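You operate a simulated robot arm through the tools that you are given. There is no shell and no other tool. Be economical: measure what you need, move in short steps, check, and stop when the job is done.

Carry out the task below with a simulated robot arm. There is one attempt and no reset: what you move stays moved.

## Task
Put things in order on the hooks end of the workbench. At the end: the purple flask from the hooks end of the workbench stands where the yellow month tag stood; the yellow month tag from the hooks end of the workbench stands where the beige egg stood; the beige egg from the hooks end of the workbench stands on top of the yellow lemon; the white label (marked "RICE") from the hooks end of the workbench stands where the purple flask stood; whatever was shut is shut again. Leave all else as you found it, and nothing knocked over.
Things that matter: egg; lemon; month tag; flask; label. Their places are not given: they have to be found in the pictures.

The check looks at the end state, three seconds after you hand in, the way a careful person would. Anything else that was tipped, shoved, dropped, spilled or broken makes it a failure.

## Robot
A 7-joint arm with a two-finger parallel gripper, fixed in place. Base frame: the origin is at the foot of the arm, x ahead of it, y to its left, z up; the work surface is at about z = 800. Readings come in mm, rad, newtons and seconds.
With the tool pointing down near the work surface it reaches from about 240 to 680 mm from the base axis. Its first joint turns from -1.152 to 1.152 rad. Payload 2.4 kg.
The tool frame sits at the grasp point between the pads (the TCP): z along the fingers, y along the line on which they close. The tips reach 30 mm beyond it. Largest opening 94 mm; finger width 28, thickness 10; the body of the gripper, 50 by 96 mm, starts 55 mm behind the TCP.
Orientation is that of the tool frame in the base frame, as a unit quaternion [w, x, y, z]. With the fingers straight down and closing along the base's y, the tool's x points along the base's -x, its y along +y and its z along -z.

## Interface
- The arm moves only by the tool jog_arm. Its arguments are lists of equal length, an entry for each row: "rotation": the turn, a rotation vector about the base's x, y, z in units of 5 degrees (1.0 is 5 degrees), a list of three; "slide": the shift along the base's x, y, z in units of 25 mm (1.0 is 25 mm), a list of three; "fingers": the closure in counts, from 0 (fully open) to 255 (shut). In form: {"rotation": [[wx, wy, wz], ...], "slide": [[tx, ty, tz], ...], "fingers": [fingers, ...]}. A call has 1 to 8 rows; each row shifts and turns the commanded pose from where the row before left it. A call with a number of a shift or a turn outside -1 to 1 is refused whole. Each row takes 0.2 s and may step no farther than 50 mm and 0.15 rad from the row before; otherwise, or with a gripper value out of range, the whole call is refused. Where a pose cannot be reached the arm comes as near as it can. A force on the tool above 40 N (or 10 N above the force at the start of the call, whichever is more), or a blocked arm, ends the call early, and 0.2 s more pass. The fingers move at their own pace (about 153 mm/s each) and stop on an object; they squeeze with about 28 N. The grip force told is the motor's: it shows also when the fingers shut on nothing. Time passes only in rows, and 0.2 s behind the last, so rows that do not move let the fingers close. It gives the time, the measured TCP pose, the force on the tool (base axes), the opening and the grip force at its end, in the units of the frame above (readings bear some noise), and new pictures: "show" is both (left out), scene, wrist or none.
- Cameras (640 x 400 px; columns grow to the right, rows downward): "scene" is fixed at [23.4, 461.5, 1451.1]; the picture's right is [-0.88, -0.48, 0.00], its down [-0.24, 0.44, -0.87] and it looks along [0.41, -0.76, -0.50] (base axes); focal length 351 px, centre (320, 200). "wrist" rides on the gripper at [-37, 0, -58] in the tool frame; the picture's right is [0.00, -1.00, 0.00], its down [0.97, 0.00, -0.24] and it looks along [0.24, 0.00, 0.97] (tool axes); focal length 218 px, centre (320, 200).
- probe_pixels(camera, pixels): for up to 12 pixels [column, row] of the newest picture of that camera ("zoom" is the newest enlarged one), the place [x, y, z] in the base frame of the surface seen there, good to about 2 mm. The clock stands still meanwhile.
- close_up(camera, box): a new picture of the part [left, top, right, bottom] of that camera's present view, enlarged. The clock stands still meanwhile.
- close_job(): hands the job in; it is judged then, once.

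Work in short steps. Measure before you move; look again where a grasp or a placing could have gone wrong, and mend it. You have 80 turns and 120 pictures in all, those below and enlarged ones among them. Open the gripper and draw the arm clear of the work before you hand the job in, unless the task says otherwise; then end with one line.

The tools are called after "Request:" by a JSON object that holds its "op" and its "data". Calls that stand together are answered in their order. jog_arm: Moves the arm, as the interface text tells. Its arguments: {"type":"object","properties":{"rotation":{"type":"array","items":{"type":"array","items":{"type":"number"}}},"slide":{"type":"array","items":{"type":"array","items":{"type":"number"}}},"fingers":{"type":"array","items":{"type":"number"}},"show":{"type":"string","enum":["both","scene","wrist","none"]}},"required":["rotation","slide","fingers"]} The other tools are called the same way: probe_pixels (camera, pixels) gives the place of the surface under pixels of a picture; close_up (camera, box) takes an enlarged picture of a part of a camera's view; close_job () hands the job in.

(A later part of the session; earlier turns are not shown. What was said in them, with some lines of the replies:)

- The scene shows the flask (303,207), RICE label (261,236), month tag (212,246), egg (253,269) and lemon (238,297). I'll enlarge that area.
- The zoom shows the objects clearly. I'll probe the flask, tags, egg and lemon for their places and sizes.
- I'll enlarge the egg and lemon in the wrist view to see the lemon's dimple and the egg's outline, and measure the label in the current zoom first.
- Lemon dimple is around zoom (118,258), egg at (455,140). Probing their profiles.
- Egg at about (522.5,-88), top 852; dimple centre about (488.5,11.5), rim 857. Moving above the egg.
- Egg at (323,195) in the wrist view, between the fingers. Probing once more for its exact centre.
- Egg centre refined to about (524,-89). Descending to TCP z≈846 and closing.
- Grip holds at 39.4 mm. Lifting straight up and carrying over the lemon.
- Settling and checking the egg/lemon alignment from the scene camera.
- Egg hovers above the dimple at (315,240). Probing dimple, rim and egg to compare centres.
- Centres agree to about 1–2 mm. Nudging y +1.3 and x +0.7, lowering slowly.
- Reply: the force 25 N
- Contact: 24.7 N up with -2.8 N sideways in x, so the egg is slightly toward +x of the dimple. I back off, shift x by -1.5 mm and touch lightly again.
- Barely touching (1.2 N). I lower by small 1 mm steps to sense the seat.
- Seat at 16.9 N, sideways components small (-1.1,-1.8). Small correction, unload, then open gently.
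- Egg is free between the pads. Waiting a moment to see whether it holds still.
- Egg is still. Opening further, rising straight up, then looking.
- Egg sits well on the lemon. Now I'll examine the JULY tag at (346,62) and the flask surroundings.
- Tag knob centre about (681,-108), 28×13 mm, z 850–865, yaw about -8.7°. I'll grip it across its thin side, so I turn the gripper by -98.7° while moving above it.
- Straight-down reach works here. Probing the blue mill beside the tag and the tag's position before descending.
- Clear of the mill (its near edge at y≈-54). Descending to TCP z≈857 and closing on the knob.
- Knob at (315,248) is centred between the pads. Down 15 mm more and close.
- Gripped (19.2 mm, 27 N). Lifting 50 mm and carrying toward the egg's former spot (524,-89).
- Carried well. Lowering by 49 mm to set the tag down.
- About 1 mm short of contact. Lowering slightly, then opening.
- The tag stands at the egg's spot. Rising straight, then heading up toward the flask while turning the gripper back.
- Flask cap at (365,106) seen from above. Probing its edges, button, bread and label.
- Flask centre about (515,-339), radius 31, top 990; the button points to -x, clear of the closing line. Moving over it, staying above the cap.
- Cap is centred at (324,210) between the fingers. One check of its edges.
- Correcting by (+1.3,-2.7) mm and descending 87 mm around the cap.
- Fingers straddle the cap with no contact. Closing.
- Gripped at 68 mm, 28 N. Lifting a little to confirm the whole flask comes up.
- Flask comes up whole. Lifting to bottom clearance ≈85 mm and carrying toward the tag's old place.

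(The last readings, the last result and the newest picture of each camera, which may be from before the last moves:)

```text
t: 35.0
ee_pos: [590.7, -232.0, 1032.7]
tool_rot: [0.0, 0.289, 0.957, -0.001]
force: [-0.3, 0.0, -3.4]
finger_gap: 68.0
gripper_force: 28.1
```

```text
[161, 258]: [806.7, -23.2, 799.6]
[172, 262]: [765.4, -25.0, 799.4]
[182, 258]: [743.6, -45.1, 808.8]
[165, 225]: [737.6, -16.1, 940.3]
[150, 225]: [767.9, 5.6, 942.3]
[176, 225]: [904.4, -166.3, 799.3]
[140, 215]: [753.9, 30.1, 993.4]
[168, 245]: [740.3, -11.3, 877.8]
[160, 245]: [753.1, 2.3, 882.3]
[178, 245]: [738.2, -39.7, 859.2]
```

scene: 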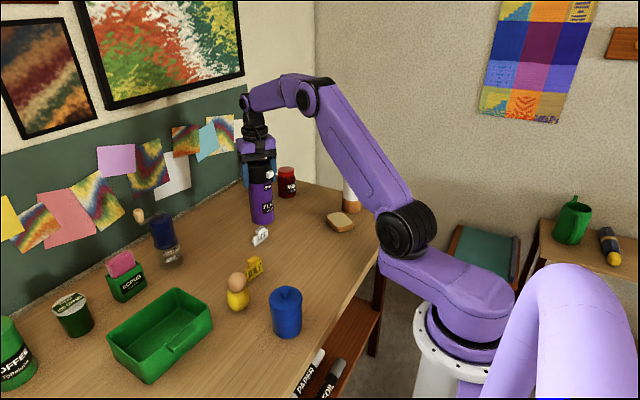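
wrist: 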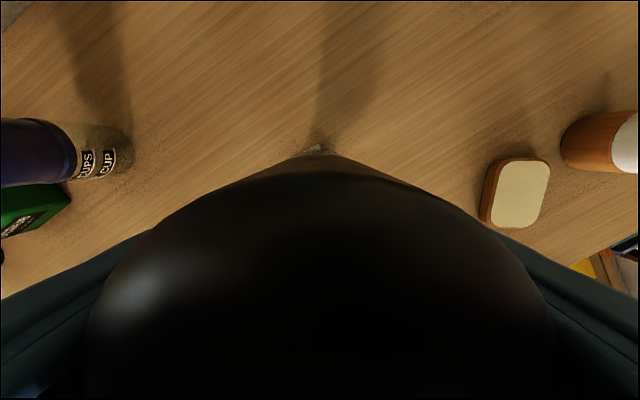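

Mill centre about (766,-27), leaving ample room. Continuing to above (686,-108).

Request:
{"op": "jog_arm", "data": {"rotation": [[0, 0, 0], [0, 0, 0], [0, 0, 0], [0, 0, 0], [0, 0, 0], [0, 0, 0], [0, 0, 0], [0, 0, 0]], "slide": [[0.6, 0.85, 0], [0.7, 0.9, 0], [0.7, 0.9, 0], [0.7, 0.9, 0], [0.6, 0.9, 0], [0.42, 0.62, 0], [0, 0, 0], [0, 0, 0]], "fingers": [120, 120, 120, 120, 120, 120, 120, 120]}}

```text
t: 36.8
ee_pos: [676.1, -106.7, 1029.7]
tool_rot: [-0.001, 0.289, 0.957, 0.0]
force: [1.3, -0.1, -2.8]
finger_gap: 68.1
gripper_force: 28.2
out of reach, approached as far as the arm can: row 6
```

scene: 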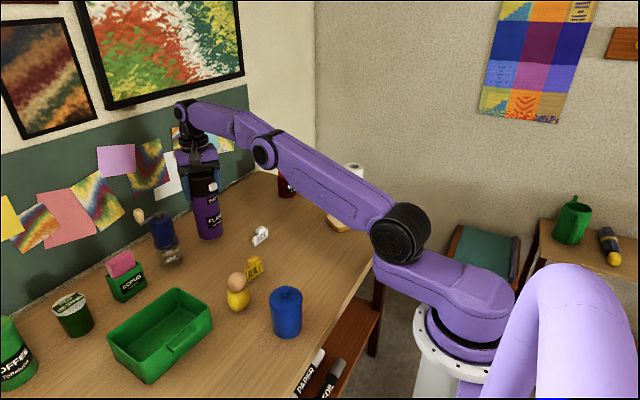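
wrist: 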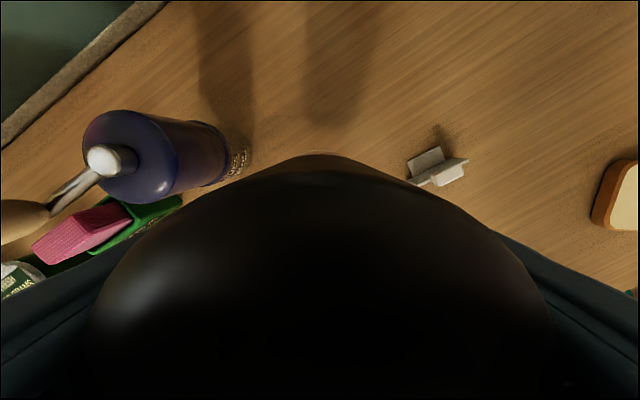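

Reached x=676 at this height; lower gives more reach. Descending 60 mm, then rechecking.

Request:
{"op": "jog_arm", "data": {"rotation": [[0, 0, 0], [0, 0, 0], [0, 0, 0], [0, 0, 0]], "slide": [[0, 0, -0.8], [0, 0, -0.8], [0, 0, -0.8], [0, 0, 0]], "fingers": [120, 120, 120, 120], "show": "none"}}

```text
t: 37.8
ee_pos: [674.7, -107.5, 969.6]
tool_rot: [0.0, 0.289, 0.957, -0.001]
force: [0.2, -0.5, -3.6]
finger_gap: 67.6
gripper_force: 28.2
```

Now extending +10 mm in x at the lower height.

Request:
{"op": "jog_arm", "data": {"rotation": [[0, 0, 0], [0, 0, 0], [0, 0, 0]], "slide": [[0.2, 0.03, 0], [0.22, 0.03, 0], [0, 0, 0]], "fingers": [120, 120, 120], "show": "none"}}

```text
t: 38.6
ee_pos: [684.6, -106.2, 969.8]
tool_rot: [0.0, 0.289, 0.957, 0.0]
force: [0.5, 0.4, -2.9]
finger_gap: 68.0
gripper_force: 27.6
```

At (684.6,-106.2). Grip height was 949.2, so lowering 19 mm.

Request:
{"op": "jog_arm", "data": {"rotation": [[0, 0, 0], [0, 0, 0], [0, 0, 0]], "slide": [[0, 0, -0.4], [0, 0, -0.36], [0, 0, 0]], "fingers": [120, 120, 120], "show": "none"}}

Request:
{"op": "close_up", "data": {"camera": "scene", "box": [140, 150, 280, 280]}}

```text
t: 39.4
ee_pos: [685.1, -105.7, 951.3]
tool_rot: [0.001, 0.289, 0.957, -0.001]
force: [0.2, 0.3, -2.6]
finger_gap: 67.7
gripper_force: 28.1
```

```text
3.08 times, centred on (210, 215) of scene
```

zoom: 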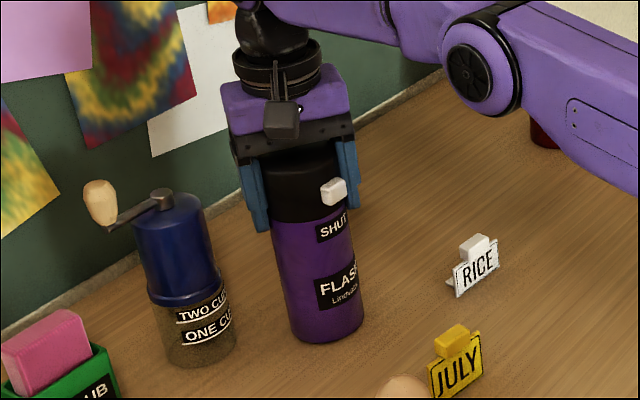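

Just above the bench (-2.6 N, still carrying). Lowering about 1.5–2 mm to contact.

Request:
{"op": "jog_arm", "data": {"rotation": [[0, 0, 0], [0, 0, 0]], "slide": [[0, 0, -0.06], [0, 0, 0]], "fingers": [120, 120], "show": "none"}}

```text
t: 40.0
ee_pos: [685.6, -106.6, 950.3]
tool_rot: [-0.001, 0.289, 0.957, 0.0]
force: [0.8, 0.2, -3.2]
finger_gap: 67.4
gripper_force: 28.4
```

Request:
{"op": "jog_arm", "data": {"rotation": [[0, 0, 0], [0, 0, 0]], "slide": [[0, 0, -0.05], [0, 0, 0]], "fingers": [120, 120], "show": "none"}}

```text
t: 40.6
ee_pos: [685.1, -105.9, 949.9]
tool_rot: [0.0, 0.288, 0.958, 0.0]
force: [-2.0, 0.8, 5.1]
finger_gap: 67.6
gripper_force: 27.8
```

Contact felt (+5 N). Opening the fingers.

Request:
{"op": "jog_arm", "data": {"rotation": [[0, 0, 0], [0, 0, 0], [0, 0, 0], [0, 0, 0]], "slide": [[0, 0, 0], [0, 0, 0], [0, 0, 0], [0, 0, 0]], "fingers": [60, 40, 20, 20]}}

```text
t: 41.6
ee_pos: [684.4, -105.9, 949.7]
tool_rot: [-0.001, 0.289, 0.957, 0.0]
force: [1.0, -0.3, 0.9]
finger_gap: 86.9
gripper_force: 0.0
```

scene: 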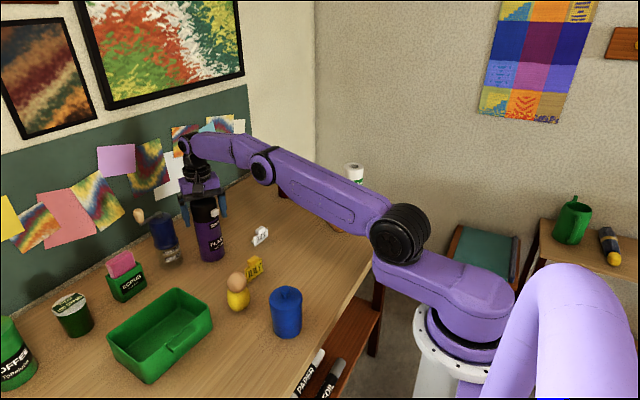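
wrist: 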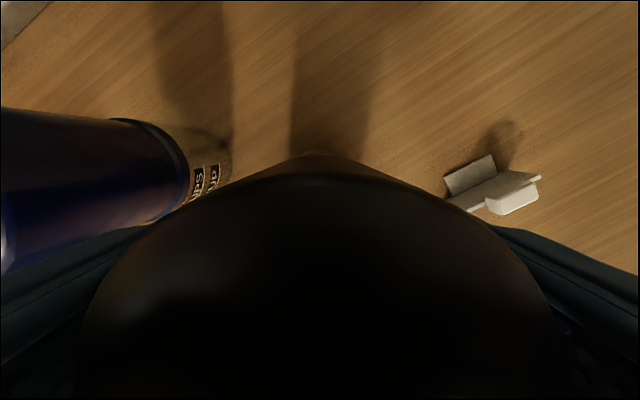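

Flask released. Rising straight, easing x back slightly near the top where the reach shrinks.

Request:
{"op": "jog_arm", "data": {"rotation": [[0, 0, 0], [0, 0, 0], [0, 0, 0], [0, 0, 0], [0, 0, 0], [0, 0, 0]], "slide": [[0, 0, 0.6], [0, 0, 0.8], [-0.08, 0, 0.8], [-0.15, 0, 0.8], [-0.15, 0, 0.5], [-0.2, 0, 0]], "fingers": [10, 10, 10, 10, 10, 10]}}

```text
t: 43.0
ee_pos: [671.2, -106.3, 1036.1]
tool_rot: [0.001, 0.29, 0.957, 0.0]
force: [-0.1, 0.0, 0.4]
finger_gap: 90.3
gripper_force: 0.0
```

scene: 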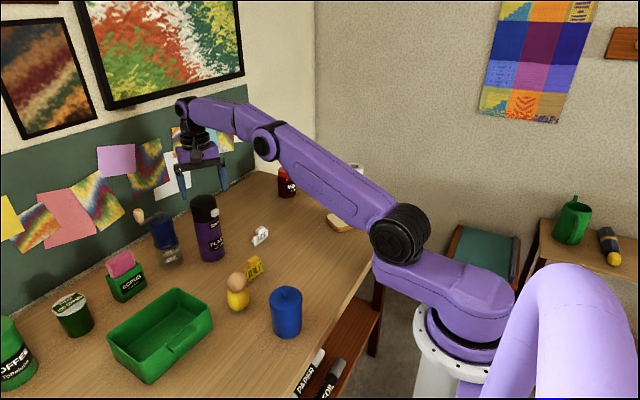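
wrist: 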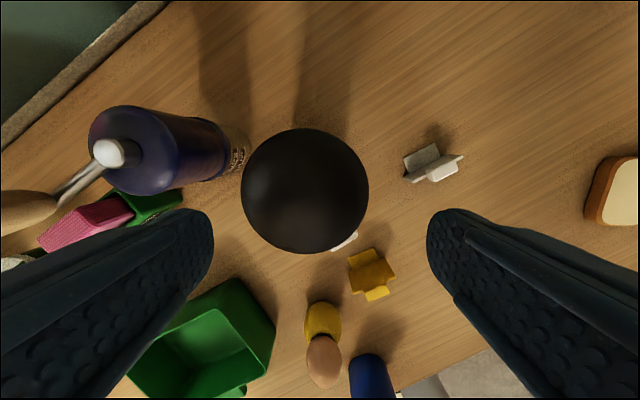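

Flask stands upright. Moving away at height toward the label (601,-227), turning the gripper by -62° for a thin-side grip.

Request:
{"op": "jog_arm", "data": {"rotation": [[0, 0, -1], [0, 0, -1], [0, 0, -1], [0, 0, -1], [0, 0, -1], [0, 0, -1], [0, 0, -1], [0, 0, -1]], "slide": [[-0.5, -0.7, 0], [-0.5, -0.7, 0], [-0.5, -0.7, 0], [-0.5, -0.7, 0], [-0.5, -0.7, 0], [-0.3, -0.7, 0], [0, -0.63, -0.3], [0, 0, -0.5]], "fingers": [70, 70, 70, 70, 70, 70, 70, 70], "show": "none"}}

Request:
{"op": "jog_arm", "data": {"rotation": [[0, 0, -1], [0, 0, -1], [0, 0, -1], [0, 0, -1], [0, 0, -0.45], [0, 0, 0]], "slide": [[0, 0, -0.8], [0, 0, -0.8], [0, 0, -0.5], [0, 0, 0], [0, 0, 0], [0, 0, 0]], "fingers": [70, 70, 70, 70, 70, 70]}}

```text
t: 44.8
ee_pos: [599.1, -226.8, 1017.4]
tool_rot: [0.0, 0.6, 0.8, 0.0]
force: [-0.2, -0.1, -0.1]
finger_gap: 68.0
gripper_force: 0.1
```

```text
t: 46.2
ee_pos: [600.1, -226.6, 964.4]
tool_rot: [0.0, 0.743, 0.67, 0.001]
force: [0.0, 0.6, -0.6]
finger_gap: 68.6
gripper_force: 0.1
```

scene: 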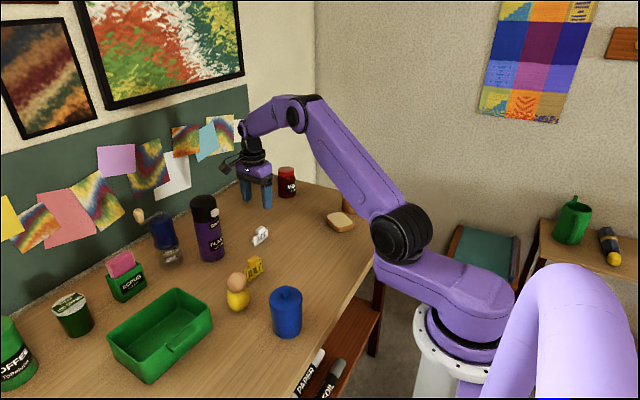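
wrist: 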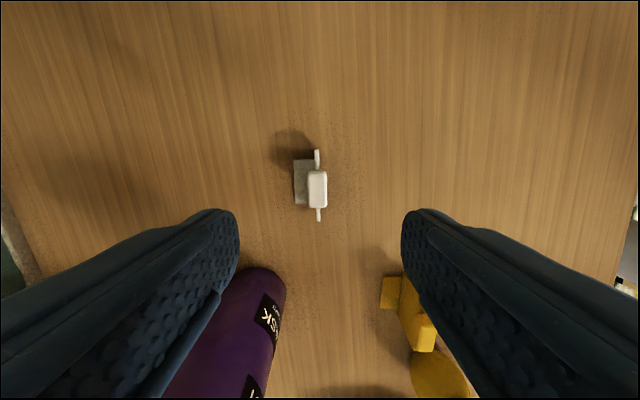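

Label aligned at (317,188). Probing knob and plate to refine.

Request:
{"op": "probe_pixels", "data": {"camera": "wrist", "pixels": [[317, 188], [310, 188], [325, 188], [317, 174], [317, 204], [317, 152], [318, 218], [300, 165], [300, 200]]}}

```text
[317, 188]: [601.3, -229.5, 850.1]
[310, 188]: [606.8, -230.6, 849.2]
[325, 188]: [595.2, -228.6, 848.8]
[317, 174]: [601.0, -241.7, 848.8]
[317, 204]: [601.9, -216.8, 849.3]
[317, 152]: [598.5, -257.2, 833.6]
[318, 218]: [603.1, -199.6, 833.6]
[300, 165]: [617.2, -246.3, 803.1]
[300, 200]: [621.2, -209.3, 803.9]
```

Knob centre (601,-228.5), z 833–849. Descending to TCP z≈844, narrowing the opening on the way.

Request:
{"op": "jog_arm", "data": {"rotation": [[0, 0, 0], [0, 0, 0], [0, 0, 0], [0, 0, 0], [0, 0, 0], [0, 0, 0], [0, 0, 0]], "slide": [[0.03, -0.07, -0.8], [0, 0, -0.8], [0, 0, -0.8], [0, 0, -0.8], [0, 0, -0.8], [0, 0, -0.3], [0, 0, 0]], "fingers": [70, 100, 130, 150, 150, 150, 150], "show": "wrist"}}

```text
t: 47.8
ee_pos: [602.2, -228.6, 856.2]
tool_rot: [0.0, 0.743, 0.67, 0.0]
force: [0.3, -0.8, -0.2]
finger_gap: 38.7
gripper_force: 0.1
```

wrist: 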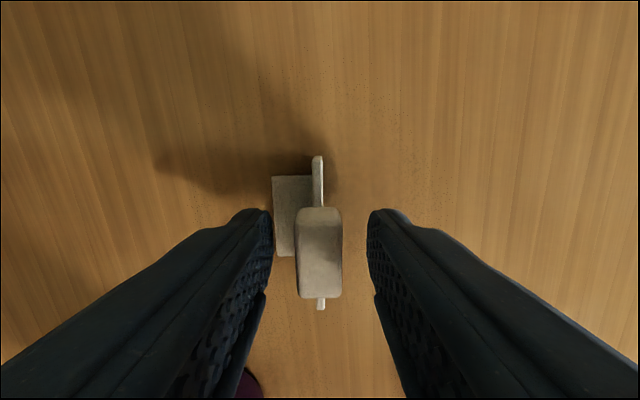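

Knob centred at (319,252). Down 12 mm and close.

Request:
{"op": "jog_arm", "data": {"rotation": [[0, 0, 0], [0, 0, 0], [0, 0, 0], [0, 0, 0], [0, 0, 0]], "slide": [[0, 0, -0.5], [0, 0, 0], [0, 0, 0], [0, 0, 0], [0, 0, 0]], "fingers": [150, 150, 240, 240, 240], "show": "wrist"}}

```text
t: 49.0
ee_pos: [600.3, -229.0, 843.9]
tool_rot: [0.0, 0.742, 0.67, 0.0]
force: [0.4, 0.1, -0.1]
finger_gap: 19.4
gripper_force: 28.3
```

wrist: 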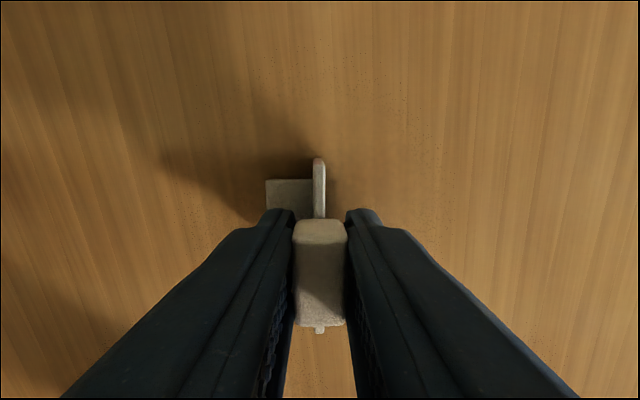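

Gripped (19.4 mm). Lifting 40 mm and carrying to the flask's former spot.

Request:
{"op": "jog_arm", "data": {"rotation": [[0, 0, 0], [0, 0, 0], [0, 0, 0], [0, 0, 0], [0, 0, 0], [0, 0, 0], [0, 0, 0], [0, 0, 0]], "slide": [[0, 0, 0.6], [0, 0, 1], [-0.6, -0.72, 0], [-0.8, -0.98, 0], [-0.8, -0.98, 0], [-0.8, -0.98, 0], [-0.58, -0.74, 0], [0, 0, 0]], "fingers": [240, 240, 240, 240, 240, 240, 240, 240]}}

```text
t: 50.8
ee_pos: [510.4, -338.5, 882.2]
tool_rot: [0.001, 0.742, 0.67, 0.0]
force: [-0.3, 0.5, -0.4]
finger_gap: 19.3
gripper_force: 27.9
```

scene: 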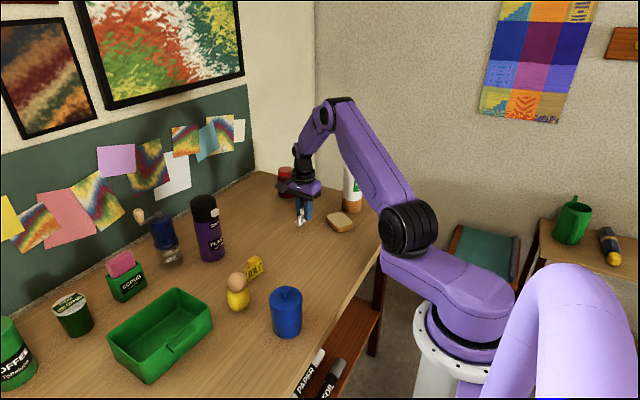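
wrist: 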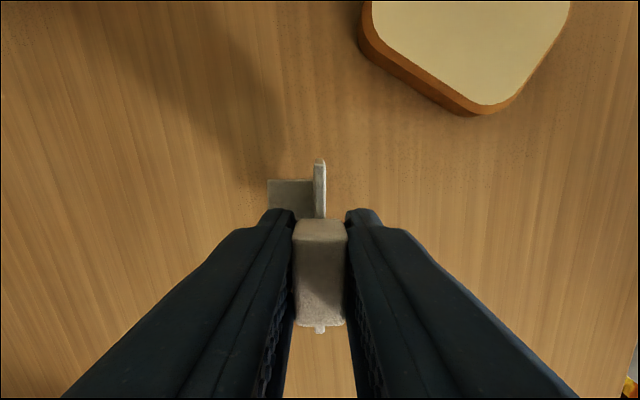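

Over the spot, clear of the bread. Lowering 40 mm to set down.

Request:
{"op": "jog_arm", "data": {"rotation": [[0, 0, 0], [0, 0, 0], [0, 0, 0], [0, 0, 0]], "slide": [[0, 0, -0.8], [0, 0, -0.6], [0, 0, -0.17], [0, 0, 0]], "fingers": [240, 240, 240, 240], "show": "none"}}

```text
t: 51.8
ee_pos: [511.5, -337.5, 842.8]
tool_rot: [0.0, 0.742, 0.67, 0.0]
force: [-1.8, 1.2, 3.9]
finger_gap: 19.1
gripper_force: 27.8
```

Light contact (+3.9 N). Opening.

Request:
{"op": "jog_arm", "data": {"rotation": [[0, 0, 0], [0, 0, 0], [0, 0, 0], [0, 0, 0], [0, 0, 0], [0, 0, 0]], "slide": [[0, 0, 0], [0, 0, 0], [0, 0, 0], [0, 0, 0.4], [0, 0, 1], [0, 0, 1]], "fingers": [190, 150, 150, 150, 150, 150]}}

```text
t: 53.2
ee_pos: [511.4, -340.1, 904.7]
tool_rot: [-0.001, 0.742, 0.67, -0.001]
force: [-0.2, -0.5, -0.3]
finger_gap: 38.7
gripper_force: 0.0
```

scene: 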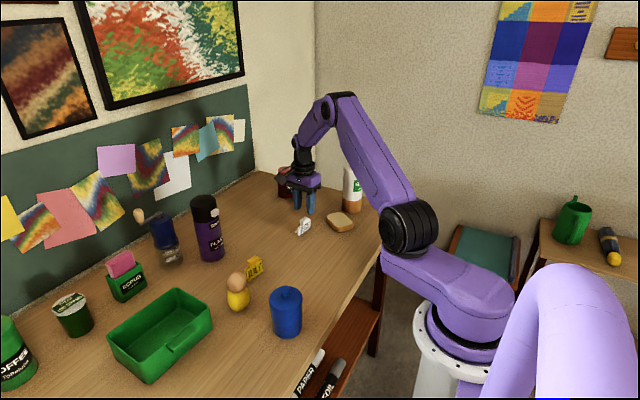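
wrist: 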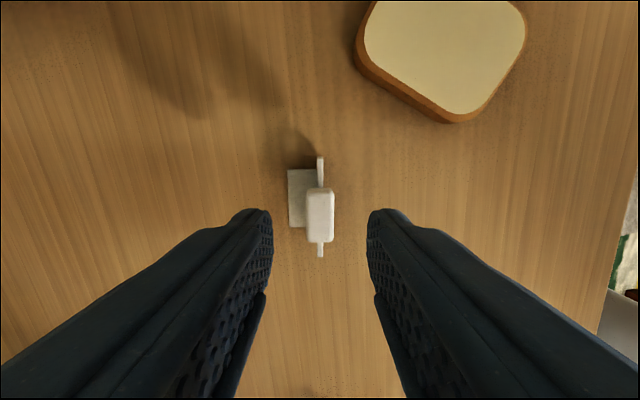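

Label stands. Rising clear with the gripper open and checking everything.

Request:
{"op": "jog_arm", "data": {"rotation": [[0, 0, 0], [0, 0, 0], [0, 0, 0], [0, 0, 0], [0, 0, 0], [0, 0, 0], [0, 0, 0], [0, 0, 0]], "slide": [[0, 0, 1], [0, 0, 1], [0, 0, 1], [0, 0, 1], [0, 0, 1], [-0.5, 0.5, 1], [-0.5, 0.5, 0], [0, 0, 0]], "fingers": [100, 50, 0, 0, 0, 0, 0, 0]}}

Request:
{"op": "close_up", "data": {"camera": "scene", "box": [140, 170, 370, 320]}}

```text
t: 55.0
ee_pos: [485.8, -312.9, 1053.7]
tool_rot: [0.0, 0.742, 0.67, -0.001]
force: [-0.3, 0.0, 0.1]
finger_gap: 93.9
gripper_force: 0.1
```

scene: 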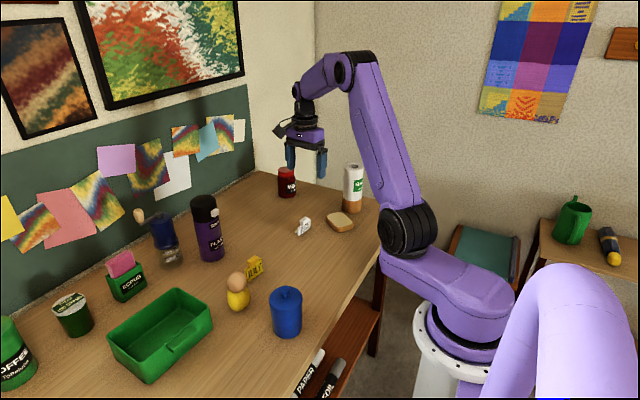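
wrist: 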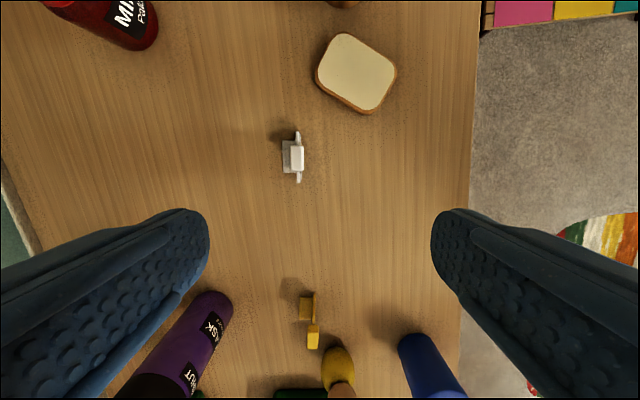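

```text
2.67 times, centred on (255, 245) of scene
```

zoom: 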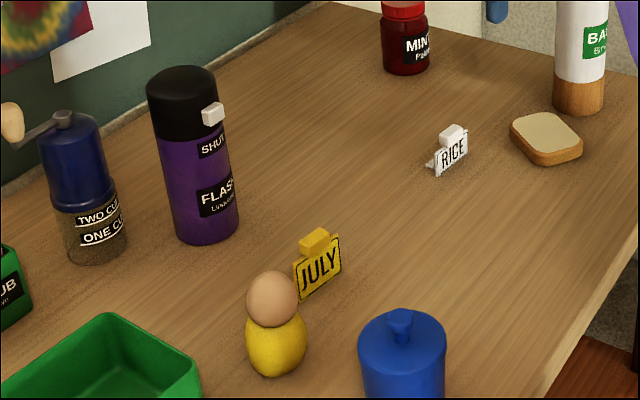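

The flask, JULY tag, egg on lemon and RICE label are all upright in their new places. The arm is clear and the gripper open, so I'm handing in.

Request:
{"op": "close_job", "data": {}}

```text
The job is handed in.
```

The job is handed in: the egg sits on the lemon, the JULY tag is at the egg's old spot, the flask is at the tag's old spot and the RICE label is at the flask's old spot. Nothing was knocked over, and nothing had to be opened.
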